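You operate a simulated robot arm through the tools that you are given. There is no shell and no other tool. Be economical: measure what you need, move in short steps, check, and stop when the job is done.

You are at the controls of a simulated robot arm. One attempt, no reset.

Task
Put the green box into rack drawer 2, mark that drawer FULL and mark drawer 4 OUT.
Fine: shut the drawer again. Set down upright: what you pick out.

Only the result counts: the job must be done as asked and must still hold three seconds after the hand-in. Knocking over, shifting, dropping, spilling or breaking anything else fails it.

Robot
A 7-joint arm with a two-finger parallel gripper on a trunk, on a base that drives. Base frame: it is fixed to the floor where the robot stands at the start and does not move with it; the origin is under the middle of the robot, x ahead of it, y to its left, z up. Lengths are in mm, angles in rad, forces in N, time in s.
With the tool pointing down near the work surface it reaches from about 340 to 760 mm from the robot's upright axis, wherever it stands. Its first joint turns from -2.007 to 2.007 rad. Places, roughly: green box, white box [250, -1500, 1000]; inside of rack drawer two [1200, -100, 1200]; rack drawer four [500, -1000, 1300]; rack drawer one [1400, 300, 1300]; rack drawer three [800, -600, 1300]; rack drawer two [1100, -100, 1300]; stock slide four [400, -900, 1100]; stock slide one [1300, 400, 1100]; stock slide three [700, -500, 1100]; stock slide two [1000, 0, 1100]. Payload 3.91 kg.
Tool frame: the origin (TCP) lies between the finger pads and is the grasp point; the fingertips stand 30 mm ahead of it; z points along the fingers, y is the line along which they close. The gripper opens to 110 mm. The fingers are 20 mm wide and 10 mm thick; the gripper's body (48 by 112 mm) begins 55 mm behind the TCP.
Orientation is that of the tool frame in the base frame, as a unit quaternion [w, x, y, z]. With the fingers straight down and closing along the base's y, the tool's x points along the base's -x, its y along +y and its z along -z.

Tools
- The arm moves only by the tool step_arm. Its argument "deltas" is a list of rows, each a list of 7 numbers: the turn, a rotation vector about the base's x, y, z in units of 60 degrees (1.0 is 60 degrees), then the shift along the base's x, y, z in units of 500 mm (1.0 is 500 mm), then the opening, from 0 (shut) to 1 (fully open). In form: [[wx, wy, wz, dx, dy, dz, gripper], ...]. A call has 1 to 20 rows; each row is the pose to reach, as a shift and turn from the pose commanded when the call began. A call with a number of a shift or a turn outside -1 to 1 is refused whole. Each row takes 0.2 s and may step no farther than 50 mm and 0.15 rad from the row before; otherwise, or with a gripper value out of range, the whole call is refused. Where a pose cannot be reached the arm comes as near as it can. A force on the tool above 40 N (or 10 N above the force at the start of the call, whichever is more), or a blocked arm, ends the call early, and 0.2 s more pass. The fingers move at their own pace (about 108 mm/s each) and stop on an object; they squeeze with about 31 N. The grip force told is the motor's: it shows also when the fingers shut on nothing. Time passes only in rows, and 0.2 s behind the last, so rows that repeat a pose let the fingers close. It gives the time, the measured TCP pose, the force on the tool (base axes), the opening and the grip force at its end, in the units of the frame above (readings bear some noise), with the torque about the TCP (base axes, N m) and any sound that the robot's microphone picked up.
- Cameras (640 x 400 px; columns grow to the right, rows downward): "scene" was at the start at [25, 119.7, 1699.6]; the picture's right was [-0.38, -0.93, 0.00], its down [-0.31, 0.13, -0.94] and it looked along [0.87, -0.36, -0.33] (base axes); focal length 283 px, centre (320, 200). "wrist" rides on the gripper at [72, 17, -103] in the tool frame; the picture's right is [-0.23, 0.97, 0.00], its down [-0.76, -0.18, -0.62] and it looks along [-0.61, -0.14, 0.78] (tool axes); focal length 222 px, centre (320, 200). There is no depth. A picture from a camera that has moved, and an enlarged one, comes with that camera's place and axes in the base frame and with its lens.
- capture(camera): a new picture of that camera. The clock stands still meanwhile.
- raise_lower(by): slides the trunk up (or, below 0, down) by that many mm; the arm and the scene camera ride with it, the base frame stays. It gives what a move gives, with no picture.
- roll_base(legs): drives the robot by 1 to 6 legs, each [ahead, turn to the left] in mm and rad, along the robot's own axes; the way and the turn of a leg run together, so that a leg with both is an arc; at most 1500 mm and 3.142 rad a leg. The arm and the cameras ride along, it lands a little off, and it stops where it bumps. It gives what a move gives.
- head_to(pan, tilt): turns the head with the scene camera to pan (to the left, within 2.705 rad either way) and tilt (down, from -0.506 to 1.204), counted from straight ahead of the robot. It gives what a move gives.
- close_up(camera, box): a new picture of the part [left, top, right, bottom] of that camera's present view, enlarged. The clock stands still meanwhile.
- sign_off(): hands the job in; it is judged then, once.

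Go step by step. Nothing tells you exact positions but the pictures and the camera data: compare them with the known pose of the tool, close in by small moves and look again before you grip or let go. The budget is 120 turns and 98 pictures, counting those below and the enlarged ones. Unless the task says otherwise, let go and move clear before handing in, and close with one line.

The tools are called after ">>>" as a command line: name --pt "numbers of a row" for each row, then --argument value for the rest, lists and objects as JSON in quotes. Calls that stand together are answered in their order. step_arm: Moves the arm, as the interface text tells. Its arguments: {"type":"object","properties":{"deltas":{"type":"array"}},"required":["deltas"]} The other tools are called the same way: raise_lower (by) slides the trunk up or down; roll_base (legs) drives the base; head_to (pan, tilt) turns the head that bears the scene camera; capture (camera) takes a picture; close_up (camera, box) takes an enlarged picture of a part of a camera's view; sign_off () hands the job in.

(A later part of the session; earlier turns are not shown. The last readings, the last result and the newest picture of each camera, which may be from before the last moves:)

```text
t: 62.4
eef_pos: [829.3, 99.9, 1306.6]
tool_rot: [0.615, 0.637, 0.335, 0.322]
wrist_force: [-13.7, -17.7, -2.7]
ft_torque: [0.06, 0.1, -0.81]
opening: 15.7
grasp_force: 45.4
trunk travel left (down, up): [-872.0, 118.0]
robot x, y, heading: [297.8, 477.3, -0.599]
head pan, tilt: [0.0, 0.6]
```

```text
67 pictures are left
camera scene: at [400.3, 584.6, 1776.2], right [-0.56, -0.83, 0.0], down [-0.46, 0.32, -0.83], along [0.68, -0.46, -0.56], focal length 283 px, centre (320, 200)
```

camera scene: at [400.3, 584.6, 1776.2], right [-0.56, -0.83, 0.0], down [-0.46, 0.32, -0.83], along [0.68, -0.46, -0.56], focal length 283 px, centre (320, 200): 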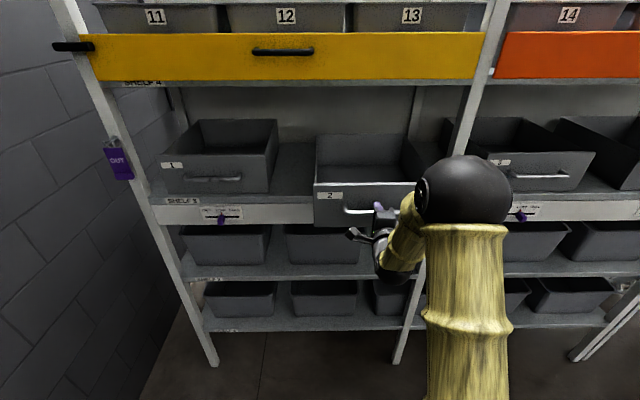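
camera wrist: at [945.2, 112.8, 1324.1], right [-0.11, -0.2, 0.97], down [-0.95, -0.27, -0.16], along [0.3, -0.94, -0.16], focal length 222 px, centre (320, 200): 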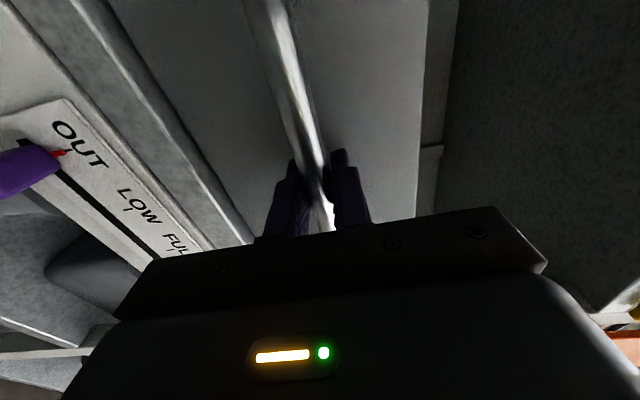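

Drawer 2 is open by about 190 mm, enough to load from above. Release and retreat.

>>> step_arm --pt "0 0 0 0 0 0 0.3" --pt "0 0 0 0 0 0 0.6" --pt "0 0 0 0 0 0 0.6" --pt "0 0 0 -0.04 0.028 0 0.6" --pt "0 0 0 -0.08 0.056 0 0.6" --pt "0 0 0 -0.12 0.084 0 0.6" --pt "0 0 0 -0.12 0.084 0 0.6"

>>> roll_base --legs '[[-150, 0]]'

>>> capture --camera "scene"

```text
t: 64.0
eef_pos: [773.2, 145.5, 1303.9]
tool_rot: [0.616, 0.635, 0.337, 0.321]
wrist_force: [-0.2, 0.0, 0.4]
ft_torque: [0.01, -0.03, -0.01]
opening: 66.1
grasp_force: 0.1
trunk travel left (down, up): [-872.0, 118.0]
robot x, y, heading: [294.8, 476.5, -0.598]
head pan, tilt: [0.0, 0.6]
```

```text
t: 65.4
eef_pos: [647.3, 232.4, 1306.9]
tool_rot: [0.616, 0.635, 0.336, 0.323]
wrist_force: [-0.4, -0.2, 0.4]
ft_torque: [0.04, 0.02, -0.03]
opening: 65.8
grasp_force: 0.0
trunk travel left (down, up): [-872.0, 118.0]
robot x, y, heading: [172.3, 562.8, -0.596]
head pan, tilt: [0.0, 0.6]
```

```text
66 pictures are left
camera scene: at [277.8, 674.9, 1775.8], right [-0.56, -0.83, 0.0], down [-0.47, 0.32, -0.83], along [0.68, -0.46, -0.56], focal length 283 px, centre (320, 200)
```

scene: 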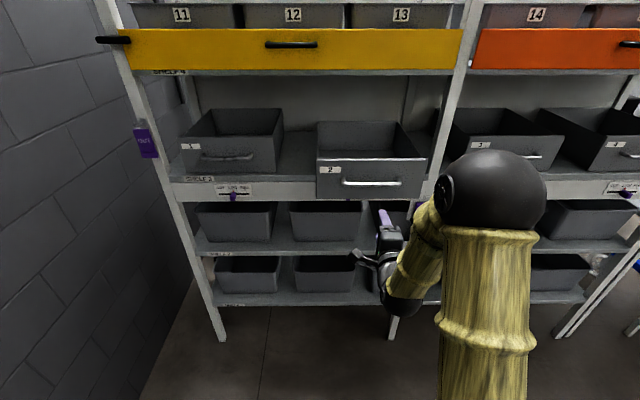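

Next is slide 4 (to OUT). Turn right along the rack and check the way is clear before driving.

>>> roll_base --legs '[[0, -1.58]]'

>>> capture --camera "scene"

```text
t: 69.7
eef_pos: [-163.5, 87.3, 1305.6]
tool_rot: [0.661, 0.687, -0.216, -0.211]
wrist_force: [-1.2, -0.3, -0.2]
ft_torque: [-0.02, -0.02, 0.01]
opening: 66.0
grasp_force: 0.1
trunk travel left (down, up): [-872.0, 118.0]
robot x, y, heading: [174.0, 561.4, -2.182]
head pan, tilt: [0.0, 0.6]
```

```text
65 pictures are left
camera scene: at [279.2, 452.2, 1775.8], right [-0.82, 0.57, 0.0], down [0.32, 0.46, -0.82], along [-0.47, -0.68, -0.57], focal length 283 px, centre (320, 200)
```

scene: 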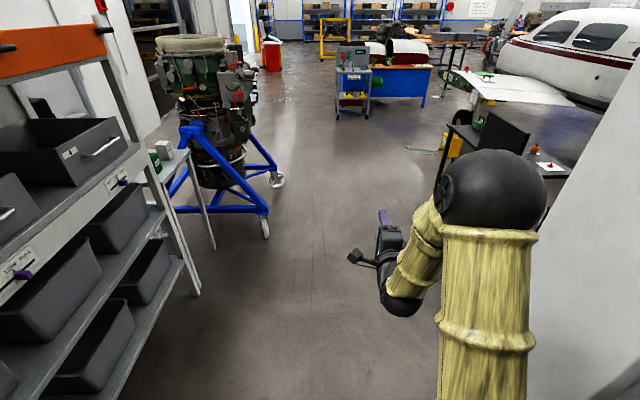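

The way is clear. Drive 1090 mm along the rack and turn back to face it.

>>> roll_base --legs '[[1090, 0], [0, 1.575]]'

>>> capture --camera "scene"

```text
t: 79.0
eef_pos: [39.9, -662.3, 1304.8]
tool_rot: [0.615, 0.635, 0.337, 0.322]
wrist_force: [-0.2, 0.4, -0.2]
ft_torque: [0.0, 0.0, -0.01]
opening: 66.1
grasp_force: 0.1
trunk travel left (down, up): [-872.0, 118.0]
robot x, y, heading: [-432.9, -331.6, -0.598]
head pan, tilt: [0.0, 0.6]
```

```text
64 pictures are left
camera scene: at [-328.4, -220.0, 1775.8], right [-0.56, -0.83, 0.0], down [-0.47, 0.32, -0.82], along [0.68, -0.46, -0.57], focal length 283 px, centre (320, 200)
```

scene: 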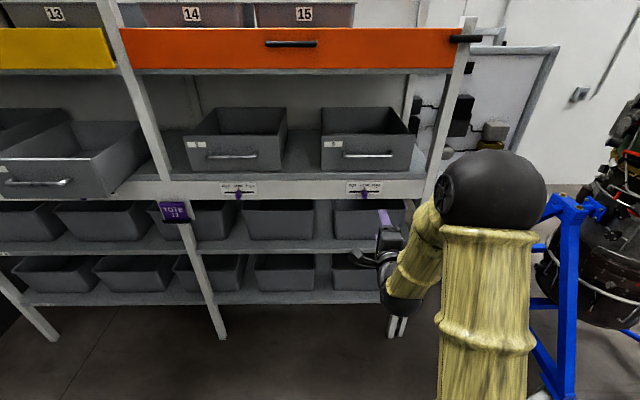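

Zoom in on slide 4 to fix its place.

>>> close_up --camera "scene" --box '[320, 160, 400, 210]'

>>> capture --camera "wrist"

```text
8.00 times, centred on (360, 185) of scene
camera zoom: at [-328.4, -220.0, 1775.8], right [-0.56, -0.83, 0.0], down [-0.47, 0.32, -0.82], along [0.68, -0.46, -0.57], focal length 2266 px, centre (0, 320)
```

zoom: 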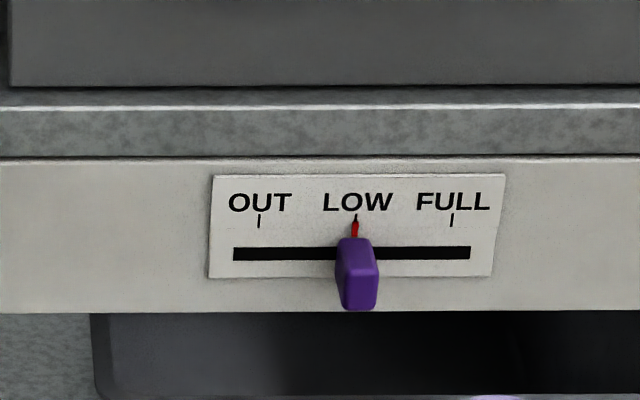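

```text
62 pictures are left
camera wrist: at [-2.3, -544.7, 1324.9], right [-0.1, -0.2, 0.97], down [-0.95, -0.27, -0.15], along [0.3, -0.94, -0.17], focal length 222 px, centre (320, 200)
```

wrist: 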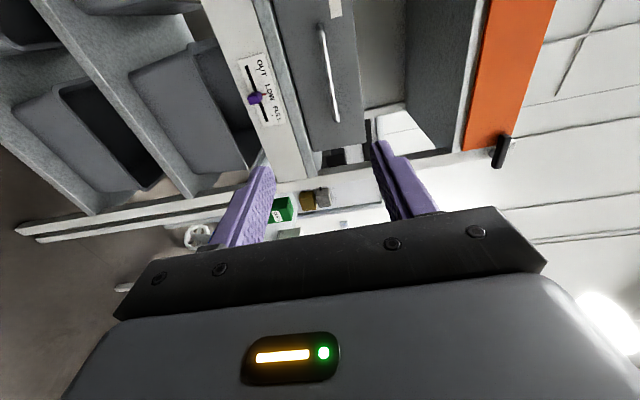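

Slide 4 knob at about f 823, r 539, z 1141; OUT is 48 mm left. Lower the trunk, close the fingers and drive up.

>>> raise_lower --by -164

>>> roll_base --legs '[[260, -0.009]]'

>>> step_arm --pt "0 0 0 -0.02 -0.03 0 0.3" --pt "0 0 0 -0.045 -0.065 0 0" --pt "0 0 0 -0.045 -0.065 0 0" --pt "0 0 0 -0.045 -0.065 0 0"

>>> capture --camera "wrist"

>>> capture --camera "scene"

```text
t: 80.9
eef_pos: [41.0, -662.4, 1141.7]
tool_rot: [0.615, 0.636, 0.337, 0.322]
wrist_force: [-0.6, 0.1, 0.0]
ft_torque: [-0.02, -0.02, 0.03]
opening: 66.1
grasp_force: 0.1
trunk travel left (down, up): [-708.0, 282.0]
robot x, y, heading: [-438.9, -332.0, -0.598]
head pan, tilt: [0.0, 0.6]
```

```text
t: 82.7
eef_pos: [247.4, -814.7, 1140.1]
tool_rot: [0.617, 0.639, 0.333, 0.317]
wrist_force: [-0.1, -0.2, -0.3]
ft_torque: [-0.01, -0.02, 0.01]
opening: 66.0
grasp_force: 0.0
trunk travel left (down, up): [-708.0, 282.0]
robot x, y, heading: [-227.7, -477.9, -0.609]
head pan, tilt: [0.0, 0.6]
```

```text
t: 83.7
eef_pos: [224.9, -846.2, 1141.4]
tool_rot: [0.618, 0.638, 0.332, 0.318]
wrist_force: [0.8, 0.6, -0.1]
ft_torque: [-0.03, 0.01, 0.01]
opening: 0.0
grasp_force: 31.3
trunk travel left (down, up): [-708.0, 282.0]
robot x, y, heading: [-225.4, -474.8, -0.609]
head pan, tilt: [0.0, 0.6]
```

```text
61 pictures are left
camera wrist: at [183.3, -728.3, 1160.4], right [-0.1, -0.2, 0.97], down [-0.95, -0.26, -0.15], along [0.28, -0.94, -0.17], focal length 222 px, centre (320, 200)
```

wrist: 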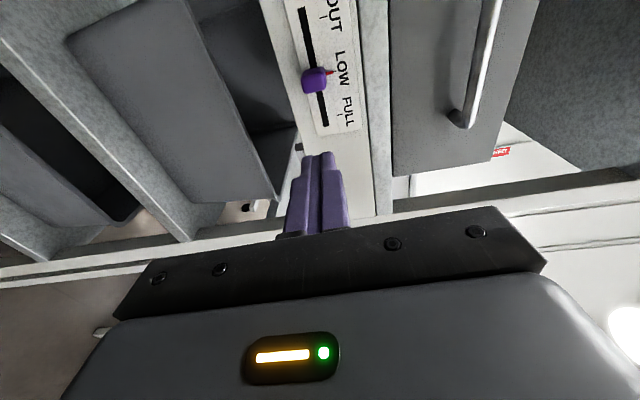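

```text
60 pictures are left
camera scene: at [-116.3, -367.0, 1611.8], right [-0.57, -0.82, 0.0], down [-0.46, 0.32, -0.82], along [0.68, -0.47, -0.57], focal length 283 px, centre (320, 200)
```

scene: 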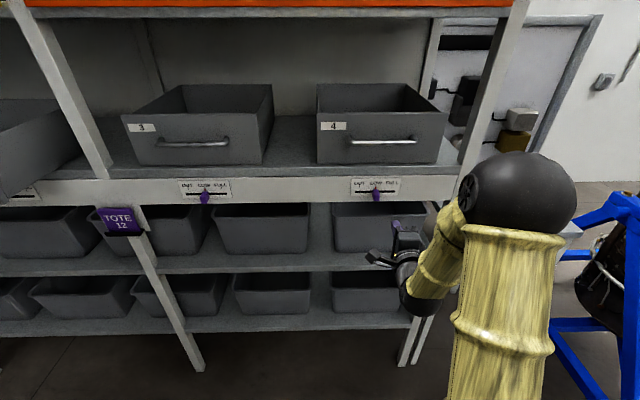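

Fingers are just right of the knob. Advance 136 mm so the tips are beside the knob.

>>> step_arm --pt "0 0 0 0.055 -0.0405 -0.004 0" --pt "0 0 0 0.11 -0.081 -0.004 0" --pt "0 0 0 0.164 -0.121 -0.004 0" --pt "0 0 0 0.2188 -0.1617 -0.004 0" --pt "0 0 0 0.2188 -0.1617 -0.004 0"

>>> capture --camera "wrist"

```text
t: 84.9
eef_pos: [333.6, -927.7, 1141.0]
tool_rot: [0.618, 0.638, 0.333, 0.317]
wrist_force: [0.1, 0.4, -0.1]
ft_torque: [0.01, -0.01, 0.01]
opening: 0.0
grasp_force: 30.9
trunk travel left (down, up): [-708.0, 282.0]
robot x, y, heading: [-222.3, -478.2, -0.615]
head pan, tilt: [0.0, 0.6]
```

```text
59 pictures are left
camera wrist: at [292.5, -809.1, 1159.9], right [-0.1, -0.2, 0.97], down [-0.95, -0.26, -0.15], along [0.28, -0.94, -0.17], focal length 222 px, centre (320, 200)
```

wrist: 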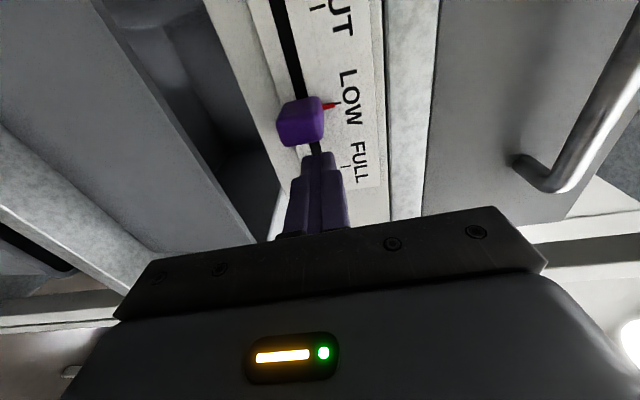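

Aligned in height. Push left 55 mm in small steps.

>>> step_arm --pt "0 0 0 0.0125 0.018 0 0" --pt "0 0 0 0.025 0.036 0 0" --pt "0 0 0 0.0375 0.054 0 0" --pt "0 0 0 0.05 0.072 0 0" --pt "0 0 0 0.0627 0.0903 0 0" --pt "0 0 0 0.0627 0.0903 0 0"

>>> capture --camera "wrist"

>>> close_up --camera "scene" --box '[335, 170, 415, 220]'

```text
t: 86.3
eef_pos: [366.9, -880.9, 1139.8]
tool_rot: [0.617, 0.639, 0.332, 0.317]
wrist_force: [0.0, 0.4, 0.1]
ft_torque: [-0.01, 0.01, -0.01]
opening: 0.3
grasp_force: 30.9
trunk travel left (down, up): [-708.0, 282.0]
robot x, y, heading: [-221.5, -476.7, -0.613]
head pan, tilt: [0.0, 0.6]
```

```text
58 pictures are left
camera wrist: at [325.1, -763.5, 1158.9], right [-0.1, -0.2, 0.97], down [-0.95, -0.26, -0.15], along [0.28, -0.94, -0.17], focal length 222 px, centre (320, 200)
```

wrist: 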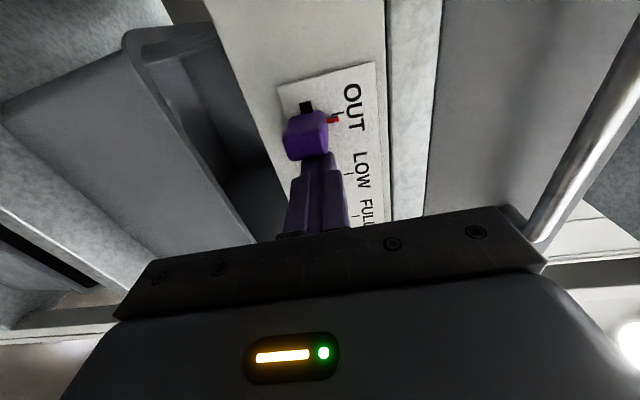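

```text
8.00 times, centred on (375, 195) of scene
camera zoom: at [-116.1, -367.0, 1611.8], right [-0.57, -0.82, 0.0], down [-0.46, 0.32, -0.82], along [0.68, -0.47, -0.57], focal length 2266 px, centre (-120, 240)
```

zoom: 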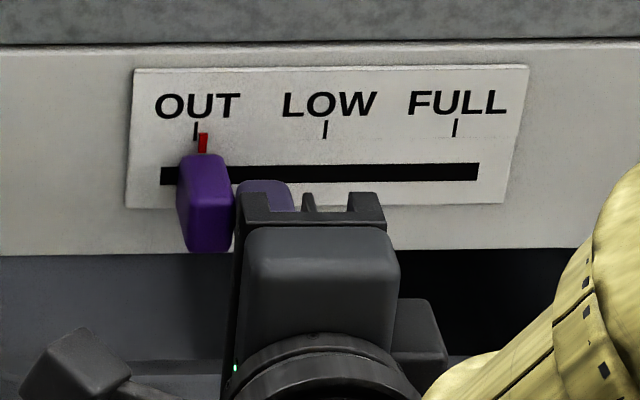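

Nearly there: pointer about 2.5 mm short of the OUT tick. Push that bit more.

>>> step_arm --pt "0 0 0 0.0032 0.0046 0 0" --pt "0 0 0 0.0032 0.0046 0 0"

>>> close_up --camera "scene" --box '[335, 170, 415, 220]'

```text
t: 86.9
eef_pos: [365.9, -880.4, 1139.0]
tool_rot: [0.618, 0.638, 0.332, 0.318]
wrist_force: [-0.6, -1.2, -0.5]
ft_torque: [-0.02, 0.01, -0.03]
opening: 0.2
grasp_force: 31.4
trunk travel left (down, up): [-708.0, 282.0]
robot x, y, heading: [-225.8, -481.0, -0.609]
head pan, tilt: [0.0, 0.6]
```

```text
8.00 times, centred on (375, 195) of scene
camera zoom: at [-116.2, -367.2, 1611.8], right [-0.57, -0.82, 0.0], down [-0.46, 0.32, -0.82], along [0.68, -0.47, -0.57], focal length 2266 px, centre (-120, 240)
```

zoom: 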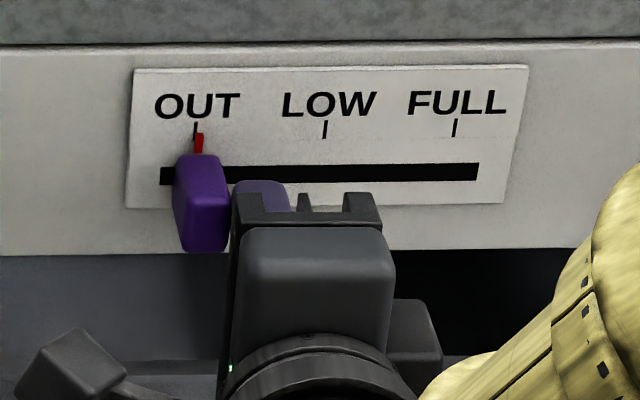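

One more small nudge, then back away.

>>> step_arm --pt "0 0 0 0.0018 0.0025 0 0" --pt "0 0 0 0.0018 0.0025 0 0" --pt "0 0 0 -0.004 -0.006 0 0" --pt "0 0 0 -0.045 0.022 0 0" --pt "0 0 0 -0.107 0.065 0 0" --pt "0 0 0 -0.17 0.108 0 0" --pt "0 0 0 -0.17 0.108 0 0"

>>> close_up --camera "scene" --box '[335, 170, 415, 220]'

```text
t: 88.5
eef_pos: [280.4, -828.2, 1140.2]
tool_rot: [0.618, 0.638, 0.332, 0.318]
wrist_force: [-0.3, -0.3, 0.6]
ft_torque: [-0.02, 0.0, -0.03]
opening: 0.4
grasp_force: 30.9
trunk travel left (down, up): [-708.0, 282.0]
robot x, y, heading: [-225.6, -479.1, -0.613]
head pan, tilt: [0.0, 0.6]
```

```text
8.00 times, centred on (375, 195) of scene
camera zoom: at [-116.0, -367.2, 1611.7], right [-0.57, -0.82, 0.0], down [-0.46, 0.32, -0.82], along [0.68, -0.47, -0.57], focal length 2266 px, centre (-120, 240)
```

zoom: 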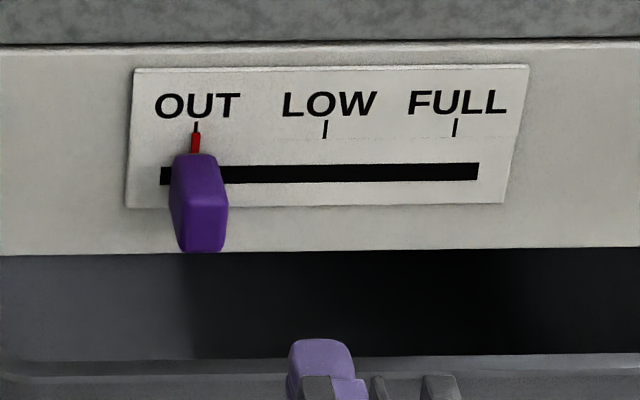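

Slide 4 reads OUT. Now back off, turn the tool down again, and look at the boxes.

>>> roll_base --legs '[[-230, 0]]'

>>> step_arm --pt "-0.018 0.1 0.072 0 0 0.02 0.5" --pt "-0.036 0.2 0.144 0 0 0.04 1" --pt "-0.054 0.301 0.216 0 0 0.06 1" --pt "-0.073 0.402 0.289 0 0 0.08 1" --pt "-0.091 0.502 0.361 0 0 0.1 1" --pt "-0.109 0.603 0.433 0 0 0.12 1" --pt "-0.127 0.703 0.505 0 0 0.14 1" --pt "-0.145 0.803 0.577 0 0 0.16 1" --pt "-0.145 0.803 0.577 0 0 0.16 1"

>>> step_arm --pt "-0.018 0.1 0.072 0 0 0 1" --pt "-0.036 0.2 0.144 0 0 0 1" --pt "-0.054 0.301 0.216 0 0 0 1" --pt "-0.073 0.402 0.289 0 0 0 1" --pt "-0.091 0.502 0.361 0 0 0 1" --pt "-0.109 0.603 0.433 0 0 0 1" --pt "-0.127 0.703 0.505 0 0 0 1" --pt "-0.145 0.803 0.577 0 0 0 1" --pt "-0.145 0.803 0.577 0 0 0 1"

>>> capture --camera "scene"

```text
t: 90.3
eef_pos: [92.5, -694.4, 1140.3]
tool_rot: [0.617, 0.638, 0.333, 0.318]
wrist_force: [0.0, 0.9, 0.9]
ft_torque: [-0.01, 0.01, 0.0]
opening: 0.1
grasp_force: 30.7
trunk travel left (down, up): [-708.0, 282.0]
robot x, y, heading: [-416.3, -346.3, -0.606]
head pan, tilt: [0.0, 0.6]
```

```text
t: 92.3
eef_pos: [93.1, -693.4, 1219.6]
tool_rot: [0.356, 0.539, 0.743, 0.173]
wrist_force: [0.9, 1.0, -0.2]
ft_torque: [-0.02, 0.03, 0.0]
opening: 109.8
grasp_force: 0.2
trunk travel left (down, up): [-708.0, 282.0]
robot x, y, heading: [-410.7, -348.1, -0.606]
head pan, tilt: [0.0, 0.6]
```

```text
t: 94.3
eef_pos: [92.4, -694.6, 1220.6]
tool_rot: [-0.002, 0.296, 0.955, -0.017]
wrist_force: [0.1, -0.4, 0.7]
ft_torque: [-0.01, 0.01, 0.03]
opening: 109.9
grasp_force: 0.0
trunk travel left (down, up): [-708.0, 282.0]
robot x, y, heading: [-410.6, -345.5, -0.609]
head pan, tilt: [0.0, 0.6]
```

```text
54 pictures are left
camera scene: at [-305.3, -235.0, 1611.8], right [-0.57, -0.82, 0.0], down [-0.46, 0.32, -0.83], along [0.68, -0.47, -0.56], focal length 283 px, centre (320, 200)
```

scene: 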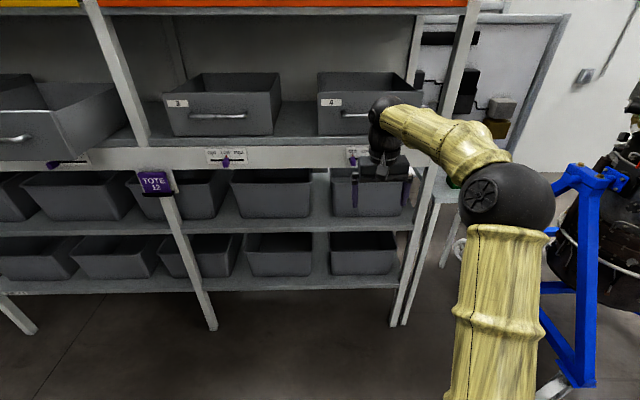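

Tool is down. Now drive 425 mm right along the rack and face the table.

>>> roll_base --legs '[[0, -1.57], [425, 0], [0, 1.57]]'

>>> capture --camera "scene"

>>> capture --camera "wrist"

```text
t: 104.5
eef_pos: [-137.9, -1041.4, 1220.8]
tool_rot: [-0.001, 0.288, 0.957, -0.018]
wrist_force: [-0.1, -0.1, -0.2]
ft_torque: [-0.01, -0.01, 0.0]
opening: 109.9
grasp_force: 0.0
trunk travel left (down, up): [-708.0, 282.0]
robot x, y, heading: [-655.4, -702.5, -0.588]
head pan, tilt: [0.0, 0.6]
```

```text
53 pictures are left
camera scene: at [-544.5, -589.6, 1611.8], right [-0.56, -0.83, 0.0], down [-0.47, 0.31, -0.82], along [0.69, -0.46, -0.57], focal length 283 px, centre (320, 200)
```

scene: 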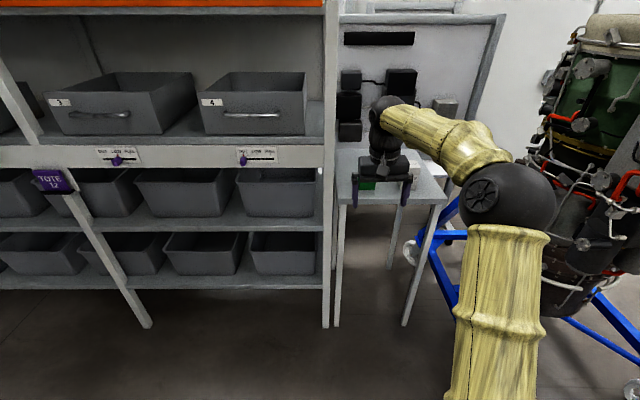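

```text
52 pictures are left
camera wrist: at [-187.2, -984.5, 1322.0], right [0.73, 0.69, -0.03], down [0.54, -0.55, 0.64], along [0.42, -0.48, -0.77], focal length 222 px, centre (320, 200)
```

wrist: 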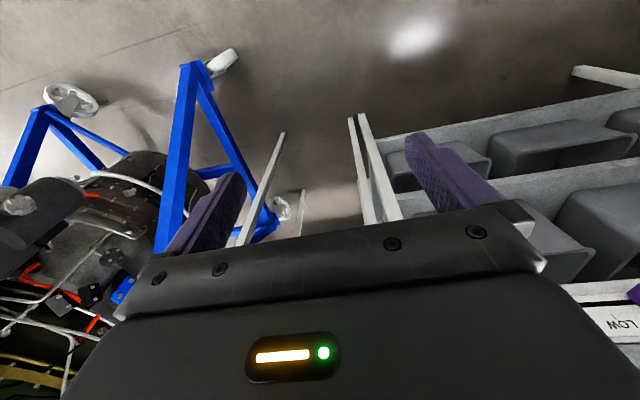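

Path ahead is clear; drive forward 350 mm with a slight heading correction, then look at the boxes.

>>> roll_base --legs '[[0, -0.019], [360, 0]]'

>>> head_to --pan -0.15 --tilt 0.75

>>> capture --camera "scene"

>>> capture --camera "wrist"

```text
t: 107.1
eef_pos: [152.5, -1249.4, 1220.5]
tool_rot: [-0.001, 0.293, 0.956, -0.017]
wrist_force: [0.6, -0.1, -0.9]
ft_torque: [0.01, 0.0, 0.02]
opening: 109.9
grasp_force: 0.0
trunk travel left (down, up): [-708.0, 282.0]
robot x, y, heading: [-359.8, -905.9, -0.6]
head pan, tilt: [0.0, 0.6]
```

```text
t: 107.8
eef_pos: [152.8, -1247.8, 1220.6]
tool_rot: [-0.001, 0.293, 0.956, -0.017]
wrist_force: [0.0, -0.2, 0.4]
ft_torque: [0.0, 0.03, 0.0]
opening: 110.2
grasp_force: 0.1
trunk travel left (down, up): [-708.0, 282.0]
robot x, y, heading: [-357.5, -902.1, -0.6]
head pan, tilt: [-0.15, 0.75]
```

```text
51 pictures are left
camera scene: at [-262.0, -799.5, 1598.9], right [-0.68, -0.73, 0.0], down [-0.5, 0.46, -0.73], along [0.54, -0.5, -0.68], focal length 283 px, centre (320, 200)
```

scene: 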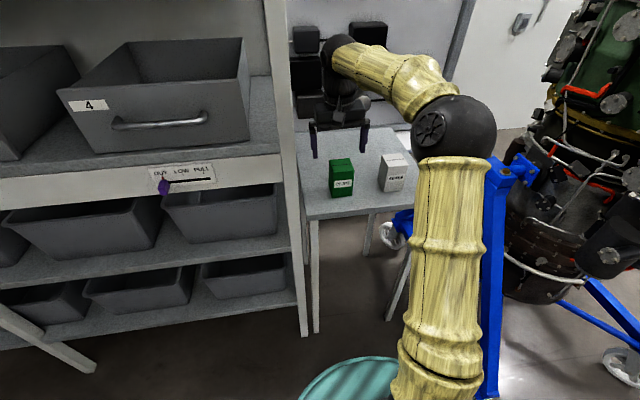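

```text
50 pictures are left
camera wrist: at [103.8, -1191.2, 1321.9], right [0.73, 0.68, -0.03], down [0.54, -0.55, 0.64], along [0.41, -0.48, -0.77], focal length 222 px, centre (320, 200)
```

wrist: 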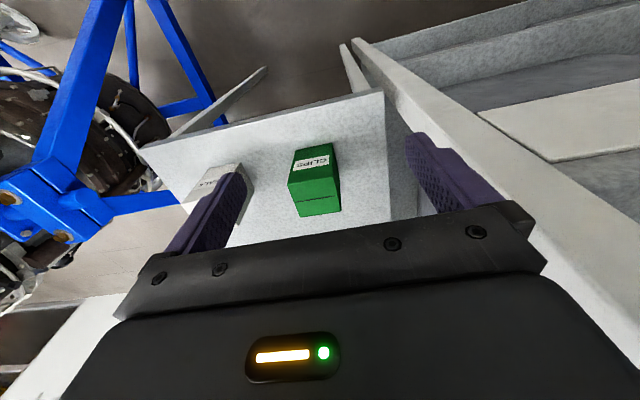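

Enlarge the green box in both views to measure it.

>>> close_up --camera "scene" --box '[310, 140, 422, 210]'

>>> close_up --camera "wrist" --box '[170, 120, 410, 270]'

```text
5.71 times, centred on (366, 175) of scene
camera zoom: at [-262.0, -799.5, 1598.9], right [-0.68, -0.73, 0.0], down [-0.5, 0.46, -0.73], along [0.54, -0.5, -0.68], focal length 1618 px, centre (57, 343)
```

zoom: 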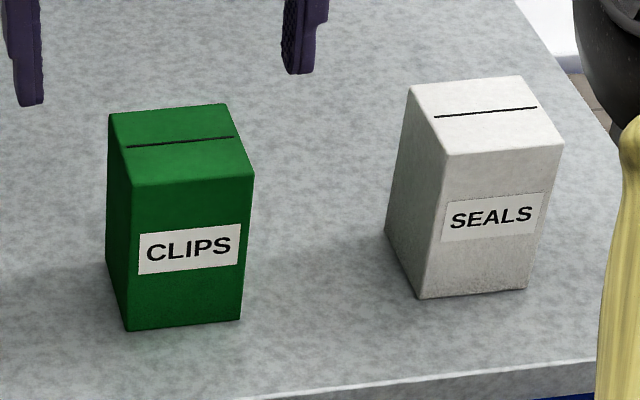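

```text
2.67 times, centred on (290, 195) of wrist
camera zoom: at [103.8, -1191.2, 1321.9], right [0.73, 0.68, -0.03], down [0.54, -0.55, 0.64], along [0.41, -0.48, -0.77], focal length 592 px, centre (400, 213)
```

zoom: 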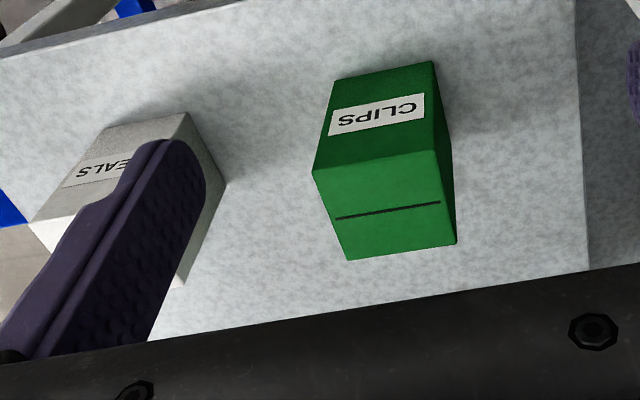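

Green box: centre f 961, r 977, 68 mm square, aligned with the rack, top z 1068. Drive forward 122 mm and centre over it with tilt correction.

>>> roll_base --legs '[[122, 0]]'

>>> step_arm --pt "0.015 -0.006 -0.006 -0.0223 -0.032 0 1" --pt "0.031 -0.0115 -0.0115 -0.0445 -0.064 0 1" --pt "0.031 -0.0115 -0.0115 -0.0445 -0.064 0 1"

>>> capture --camera "wrist"

```text
t: 109.1
eef_pos: [255.9, -1316.6, 1218.8]
tool_rot: [-0.001, 0.292, 0.956, -0.017]
wrist_force: [1.0, 0.4, 0.4]
ft_torque: [0.04, 0.01, 0.01]
opening: 110.2
grasp_force: 0.0
trunk travel left (down, up): [-708.0, 282.0]
robot x, y, heading: [-257.1, -976.7, -0.59]
head pan, tilt: [-0.15, 0.75]
```

```text
t: 109.9
eef_pos: [233.0, -1349.3, 1219.8]
tool_rot: [0.0, 0.298, 0.955, 0.0]
wrist_force: [0.0, 0.2, -1.3]
ft_torque: [0.01, -0.07, 0.0]
opening: 110.1
grasp_force: 0.0
trunk travel left (down, up): [-708.0, 282.0]
robot x, y, heading: [-254.3, -976.0, -0.595]
head pan, tilt: [-0.15, 0.75]
```

```text
47 pictures are left
camera wrist: at [183.8, -1293.7, 1323.6], right [0.74, 0.67, 0.0], down [0.53, -0.58, 0.62], along [0.42, -0.46, -0.78], focal length 222 px, centre (320, 200)
```

wrist: 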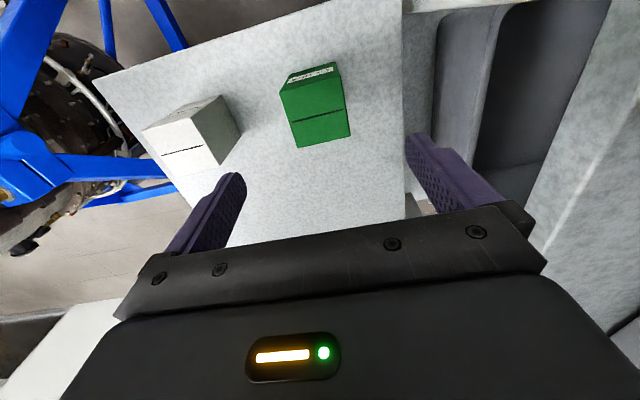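

Well centred. Descend to z 1030 and look before gripping.

>>> step_arm --pt "0 0 0 0.0026 -0.0066 -0.08 1" --pt "0 0 0 0.0026 -0.0066 -0.16 1" --pt "0 0 0 0.0026 -0.0066 -0.24 1" --pt "0 0 0 0.0026 -0.0066 -0.32 1" --pt "0 0 0 0.0026 -0.0066 -0.38 1" --pt "0 0 0 0.0026 -0.0066 -0.38 1"

>>> capture --camera "wrist"

>>> capture --camera "scene"

```text
t: 111.3
eef_pos: [231.2, -1352.2, 1030.4]
tool_rot: [0.0, 0.297, 0.955, 0.0]
wrist_force: [-0.1, -0.7, -0.5]
ft_torque: [-0.02, -0.03, -0.03]
opening: 110.0
grasp_force: 0.0
trunk travel left (down, up): [-708.0, 282.0]
robot x, y, heading: [-259.9, -977.6, -0.598]
head pan, tilt: [-0.15, 0.75]
```

```text
46 pictures are left
camera wrist: at [182.1, -1297.7, 1131.8], right [0.74, 0.67, 0.0], down [0.53, -0.58, 0.62], along [0.42, -0.46, -0.78], focal length 222 px, centre (320, 200)
```

wrist: 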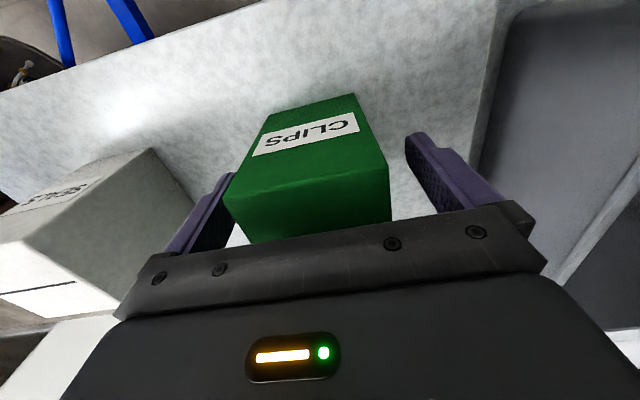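

```text
45 pictures are left
camera scene: at [-160.5, -868.6, 1598.9], right [-0.68, -0.73, 0.0], down [-0.5, 0.46, -0.73], along [0.54, -0.5, -0.68], focal length 283 px, centre (320, 200)
```

scene: 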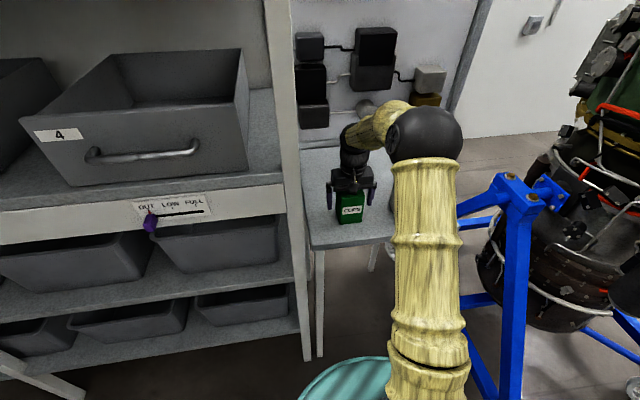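

Box stands between the pads. Close the fingers.

>>> step_arm --pt "0 0 0 0 0 0 0.7" --pt "0 0 0 0 0 0 0.5" --pt "0 0 0 0 0 0 0.4" --pt "0 0 0 0 0 0 0.4" --pt "0 0 0 0 0 0 0.4"

```text
t: 112.5
eef_pos: [231.9, -1352.8, 1030.6]
tool_rot: [0.001, 0.297, 0.955, 0.001]
wrist_force: [-0.4, 0.1, -0.9]
ft_torque: [0.02, -0.03, 0.0]
opening: 69.8
grasp_force: 30.2
trunk travel left (down, up): [-708.0, 282.0]
robot x, y, heading: [-254.2, -975.4, -0.594]
head pan, tilt: [-0.15, 0.75]
```

Gripped at 69.8 mm. Lift 190 mm slowly and check.

>>> step_arm --pt "0 0 0 0 0 0.02 0.2" --pt "0 0 0 0 0 0.06 0.2" --pt "0 0 0 0 0 0.12 0.2" --pt "0 0 0 0 0 0.18 0.2" --pt "0 0 0 0 0 0.24 0.2" --pt "0 0 0 0 0 0.3 0.2" --pt "0 0 0 0 0 0.36 0.2" --pt "0 0 0 0 0 0.36 0.2"

>>> capture --camera "scene"

```text
t: 114.3
eef_pos: [237.0, -1352.8, 1209.6]
tool_rot: [0.0, 0.296, 0.955, 0.0]
wrist_force: [-0.3, -0.1, -1.9]
ft_torque: [0.01, 0.0, -0.02]
opening: 69.5
grasp_force: 31.1
trunk travel left (down, up): [-708.0, 282.0]
robot x, y, heading: [-254.8, -975.0, -0.6]
head pan, tilt: [-0.15, 0.75]
```

```text
44 pictures are left
camera scene: at [-160.1, -868.9, 1598.9], right [-0.68, -0.73, 0.0], down [-0.5, 0.46, -0.73], along [0.54, -0.5, -0.68], focal length 283 px, centre (320, 200)
```

scene: 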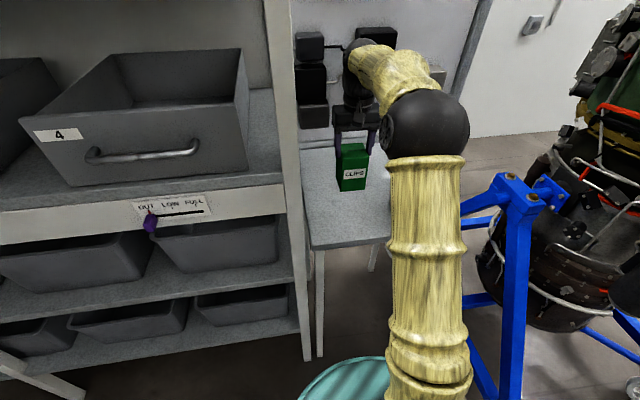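

The box is held. Reverse clear of the table, turn left and drive back toward drawer 2.

>>> roll_base --legs '[[-480, 0], [0, 1.563], [1495, 0], [0, -1.57]]'

>>> raise_lower --by 260

>>> head_to --pan 0 --tilt 0.65

>>> capture --camera "scene"

>>> capture --camera "wrist"

```text
t: 131.7
eef_pos: [711.5, 112.1, 1210.0]
tool_rot: [0.001, 0.31, 0.951, 0.001]
wrist_force: [0.3, -1.5, -1.3]
ft_torque: [0.01, 0.03, 0.0]
opening: 69.6
grasp_force: 30.7
trunk travel left (down, up): [-708.0, 282.0]
robot x, y, heading: [229.6, 503.0, -0.628]
head pan, tilt: [-0.15, 0.75]
```

```text
t: 134.4
eef_pos: [711.6, 112.8, 1470.1]
tool_rot: [0.0, 0.31, 0.951, 0.0]
wrist_force: [-0.2, -0.4, -0.9]
ft_torque: [0.03, 0.0, 0.03]
opening: 69.2
grasp_force: 30.8
trunk travel left (down, up): [-968.0, 22.0]
robot x, y, heading: [227.3, 507.5, -0.623]
head pan, tilt: [-0.15, 0.75]
```

```text
t: 135.1
eef_pos: [712.3, 112.6, 1468.6]
tool_rot: [0.0, 0.31, 0.951, 0.0]
wrist_force: [0.2, 0.2, -1.1]
ft_torque: [-0.02, 0.02, 0.01]
opening: 69.4
grasp_force: 30.9
trunk travel left (down, up): [-968.0, 22.0]
robot x, y, heading: [230.4, 502.6, -0.628]
head pan, tilt: [0.0, 0.649]
```

```text
43 pictures are left
camera scene: at [340.5, 613.7, 1867.5], right [-0.59, -0.81, 0.0], down [-0.49, 0.35, -0.8], along [0.65, -0.47, -0.61], focal length 283 px, centre (320, 200)
```

scene: 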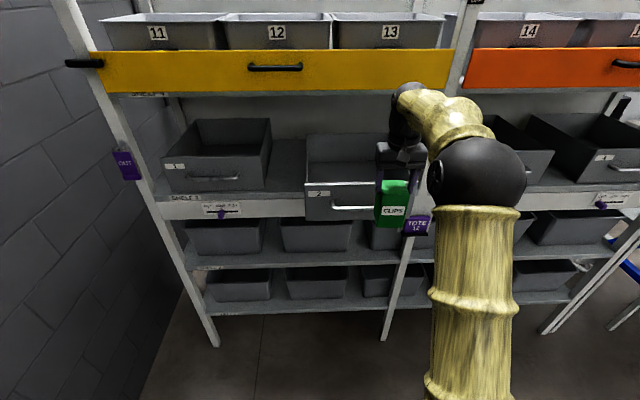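

```text
42 pictures are left
camera wrist: at [663.4, 168.3, 1572.6], right [0.76, 0.65, 0.0], down [0.51, -0.59, 0.62], along [0.41, -0.47, -0.78], focal length 222 px, centre (320, 200)
```

wrist: 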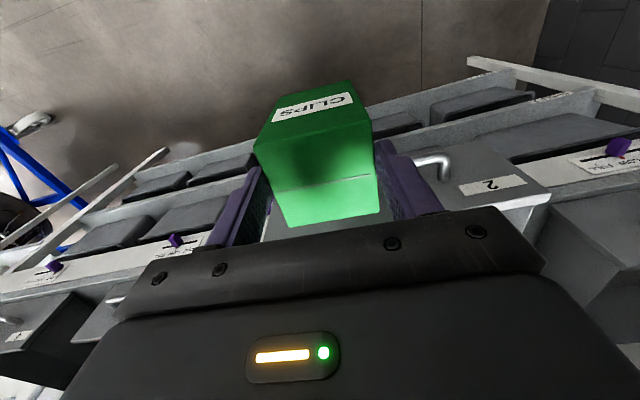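

Drawer 2 spans r -732 to -385, rim about z 1378, open part f 655 to 850. Raise the box 70 mm, correct sideways and heading, then drive over the drawer.

>>> step_arm --pt "0 0 0.007 0.015 0.022 0.04 0.2" --pt "0 0 0.014 0.03 0.044 0.08 0.2" --pt "0 0 0.02 0.0525 0.0755 0.14 0.2" --pt "0 0 0.02 0.0525 0.0755 0.14 0.2"

>>> roll_base --legs '[[0, 0.02], [130, 0]]'

>>> capture --camera "scene"

>>> capture --camera "wrist"

```text
t: 136.1
eef_pos: [737.0, 149.7, 1539.9]
tool_rot: [0.0, 0.301, 0.954, 0.0]
wrist_force: [0.3, 0.2, -1.0]
ft_torque: [0.03, -0.01, -0.01]
opening: 69.4
grasp_force: 30.9
trunk travel left (down, up): [-968.0, 22.0]
robot x, y, heading: [230.1, 503.4, -0.624]
head pan, tilt: [0.0, 0.649]
```

```text
t: 137.7
eef_pos: [852.4, 86.6, 1540.3]
tool_rot: [0.0, 0.29, 0.957, 0.001]
wrist_force: [-0.1, -0.5, -2.0]
ft_torque: [0.01, -0.02, -0.01]
opening: 69.1
grasp_force: 31.5
trunk travel left (down, up): [-968.0, 22.0]
robot x, y, heading: [338.2, 431.2, -0.603]
head pan, tilt: [0.0, 0.649]
```

```text
41 pictures are left
camera scene: at [445.7, 542.2, 1867.5], right [-0.57, -0.82, 0.0], down [-0.5, 0.34, -0.8], along [0.66, -0.45, -0.6], focal length 283 px, centre (320, 200)
```

scene: 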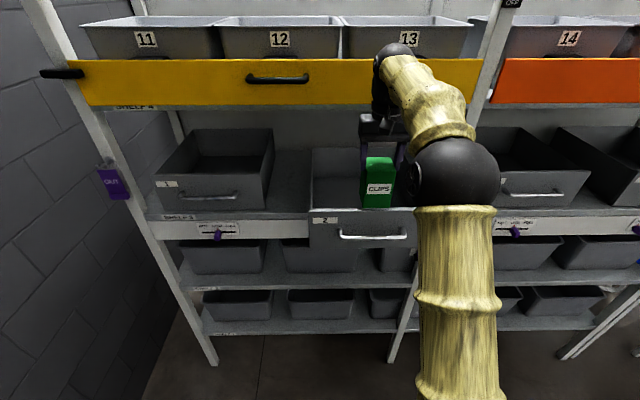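

```text
40 pictures are left
camera wrist: at [801.9, 141.6, 1642.6], right [0.73, 0.68, 0.0], down [0.54, -0.57, 0.62], along [0.43, -0.45, -0.78], focal length 222 px, centre (320, 200)
```

wrist: 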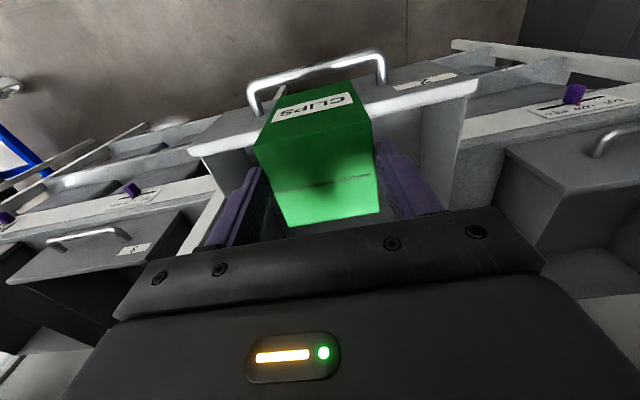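

Centred on the drawer. Move the box 82 mm further in, above the opening, lowering slightly.

>>> step_arm --pt "0 0 0 0.045 -0.031 -0.03 0.2" --pt "0 0 0 0.09 -0.0625 -0.07 0.2" --pt "0 0 0 0.135 -0.0935 -0.1 0.2" --pt "0 0 0 0.135 -0.0935 -0.1 0.2"

>>> capture --camera "wrist"

>>> capture --camera "scene"

```text
t: 138.7
eef_pos: [912.3, 50.5, 1486.4]
tool_rot: [0.0, 0.291, 0.957, 0.001]
wrist_force: [-0.6, 0.7, -1.6]
ft_torque: [0.0, -0.01, 0.0]
opening: 69.5
grasp_force: 31.5
out of reach, approached as far as the arm can: row 3, 4
trunk travel left (down, up): [-968.0, 22.0]
robot x, y, heading: [339.3, 430.9, -0.603]
head pan, tilt: [0.0, 0.649]
```

```text
39 pictures are left
camera wrist: at [862.2, 105.2, 1590.1], right [0.73, 0.68, 0.0], down [0.54, -0.57, 0.62], along [0.43, -0.45, -0.78], focal length 222 px, centre (320, 200)
```

wrist: 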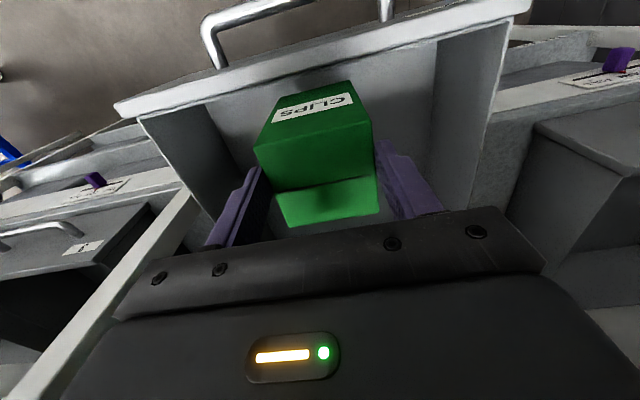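

```text
38 pictures are left
camera scene: at [443.8, 543.6, 1867.5], right [-0.57, -0.82, 0.0], down [-0.5, 0.34, -0.8], along [0.66, -0.45, -0.6], focal length 283 px, centre (320, 200)
```

scene: 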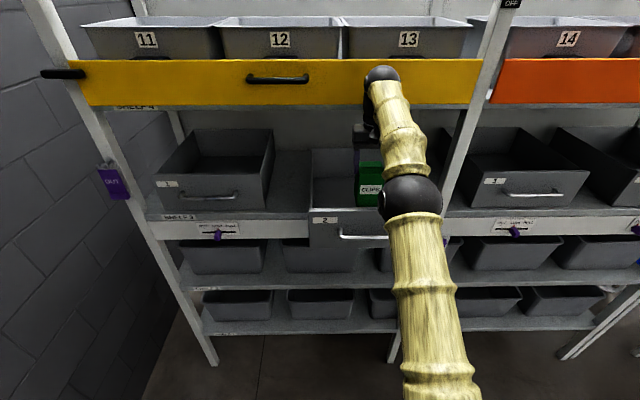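

Box front would be close to the drawer's front wall; drive 32 mm further forward, then lower.

>>> roll_base --legs '[[32, 0]]'

>>> step_arm --pt "0 0 0 0 0 -0.06 0.2" --pt "0 0 0 0 0 -0.12 0.2" --pt "0 0 0 0 0 -0.18 0.2" --pt "0 0 0 0 0 -0.24 0.2" --pt "0 0 0 0 0 -0.24 0.2"

>>> capture --camera "wrist"

>>> capture --camera "scene"

```text
t: 139.5
eef_pos: [940.1, 32.2, 1487.1]
tool_rot: [0.0, 0.289, 0.957, 0.0]
wrist_force: [0.4, 0.6, -1.8]
ft_torque: [0.03, 0.03, -0.01]
opening: 69.0
grasp_force: 30.9
trunk travel left (down, up): [-968.0, 22.0]
robot x, y, heading: [365.4, 415.4, -0.603]
head pan, tilt: [0.0, 0.649]
```

```text
t: 140.7
eef_pos: [937.5, 33.7, 1367.0]
tool_rot: [0.0, 0.29, 0.957, 0.0]
wrist_force: [-0.3, -0.1, -1.4]
ft_torque: [0.04, 0.0, -0.03]
opening: 69.4
grasp_force: 31.0
trunk travel left (down, up): [-968.0, 22.0]
robot x, y, heading: [361.9, 412.6, -0.598]
head pan, tilt: [0.0, 0.649]
```

```text
37 pictures are left
camera wrist: at [887.2, 87.4, 1469.9], right [0.73, 0.68, 0.0], down [0.54, -0.57, 0.62], along [0.43, -0.45, -0.78], focal length 222 px, centre (320, 200)
```

wrist: 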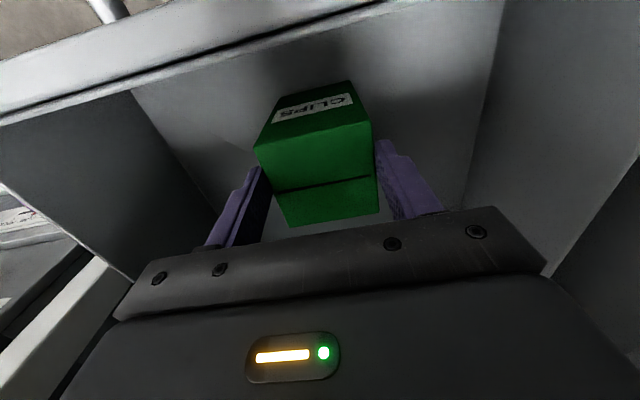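

```text
36 pictures are left
camera scene: at [470.7, 524.9, 1867.5], right [-0.57, -0.82, 0.0], down [-0.5, 0.34, -0.8], along [0.66, -0.45, -0.6], focal length 283 px, centre (320, 200)
```

scene: 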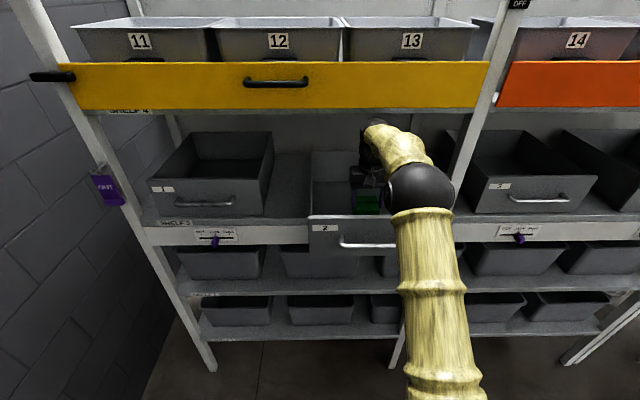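

The box is inside the drawer's walls. Lower carefully, watching force.

>>> step_arm --pt "0 0 0 0 0 -0.02 0.2" --pt "0 0 0 0 0 -0.04 0.2" --pt "0 0 0 0 0 -0.06 0.2" --pt "0 0 0 0 0 -0.072 0.2" --pt "0 0 0 0 0 -0.08 0.2"

>>> capture --camera "wrist"

```text
t: 141.6
eef_pos: [940.0, 31.2, 1347.0]
tool_rot: [0.008, 0.29, 0.957, -0.002]
wrist_force: [0.6, -1.4, 18.6]
ft_torque: [0.26, 0.38, 0.03]
opening: 69.5
grasp_force: 31.2
trunk travel left (down, up): [-968.0, 22.0]
robot x, y, heading: [364.4, 411.3, -0.599]
head pan, tilt: [0.0, 0.649]
stopped in row 4: the force on the tool passed its limit (the readings are from after the stop); the commanded pose is now the measured one
```

```text
35 pictures are left
camera wrist: at [888.9, 86.2, 1448.4], right [0.73, 0.68, 0.0], down [0.53, -0.56, 0.64], along [0.44, -0.46, -0.77], focal length 222 px, centre (320, 200)
```

wrist: 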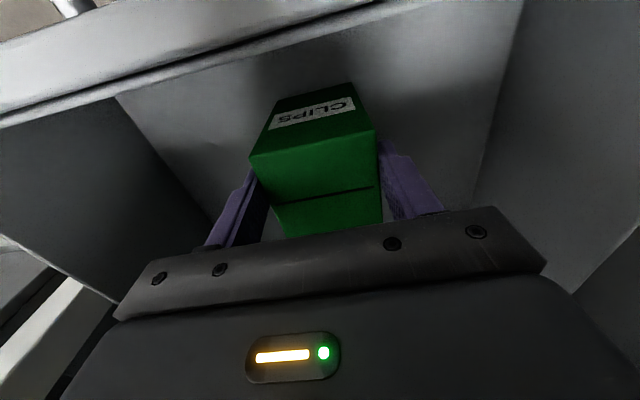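

Contact at TCP z 1347. Check from the scene camera that it is the box on the drawer floor.

>>> close_up --camera "scene" --box '[290, 100, 450, 260]'

>>> close_up --camera "wrist" --box '[160, 50, 480, 250]'

```text
2.50 times, centred on (370, 180) of scene
camera zoom: at [470.9, 524.7, 1867.4], right [-0.57, -0.82, 0.0], down [-0.5, 0.34, -0.8], along [0.66, -0.45, -0.6], focal length 708 px, centre (195, 250)
```

zoom: 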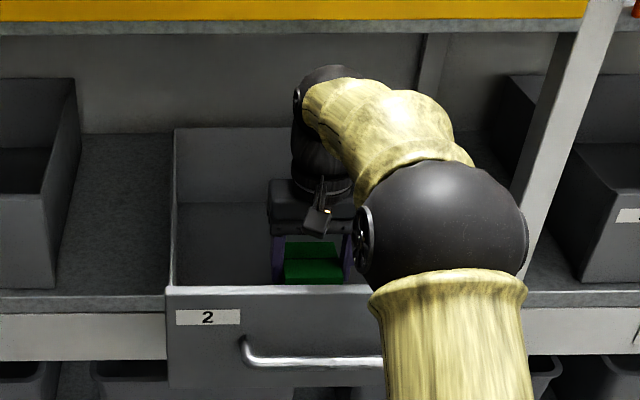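

```text
2.00 times, centred on (320, 150) of wrist
camera zoom: at [888.9, 86.2, 1448.4], right [0.73, 0.68, 0.0], down [0.53, -0.56, 0.64], along [0.44, -0.46, -0.77], focal length 444 px, centre (320, 300)
```

zoom: 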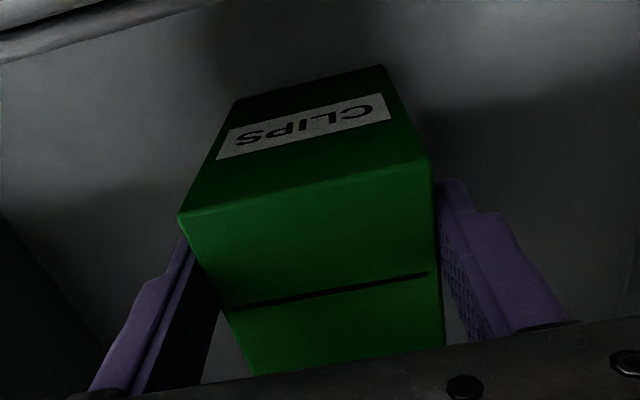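

Contact was slightly toward the front edge. Lift 12 mm, level the tool, shift 15 mm further in and touch down again to confirm it is the floor.

>>> step_arm --pt "0 0 0 0 0 0.024 0.2" --pt "0.0085 0.0134 -0.01 0.0246 -0.0171 0.024 0.2" --pt "0.0085 0.0134 -0.01 0.0246 -0.0171 0.024 0.2" --pt "0.0085 0.0134 -0.01 0.0246 -0.0171 0.024 0.2"

>>> step_arm --pt "0 0 0 0 0 -0.01 0.2" --pt "0 0 0 0 0 -0.018 0.2" --pt "0 0 0 0 0 -0.024 0.2" --pt "0 0 0 0 0 -0.028 0.2"

```text
t: 142.6
eef_pos: [951.8, 23.1, 1356.7]
tool_rot: [-0.003, 0.295, 0.955, 0.001]
wrist_force: [1.0, -1.2, -2.0]
ft_torque: [-0.02, 0.06, 0.0]
opening: 69.5
grasp_force: 31.0
trunk travel left (down, up): [-968.0, 22.0]
robot x, y, heading: [361.1, 411.4, -0.601]
head pan, tilt: [0.0, 0.649]
```

```text
t: 143.6
eef_pos: [950.0, 24.9, 1347.0]
tool_rot: [0.001, 0.293, 0.956, -0.001]
wrist_force: [1.1, 1.0, 25.1]
ft_torque: [-0.42, -0.72, 0.07]
opening: 69.2
grasp_force: 30.6
trunk travel left (down, up): [-968.0, 22.0]
robot x, y, heading: [363.0, 413.7, -0.598]
head pan, tilt: [0.0, 0.649]
```

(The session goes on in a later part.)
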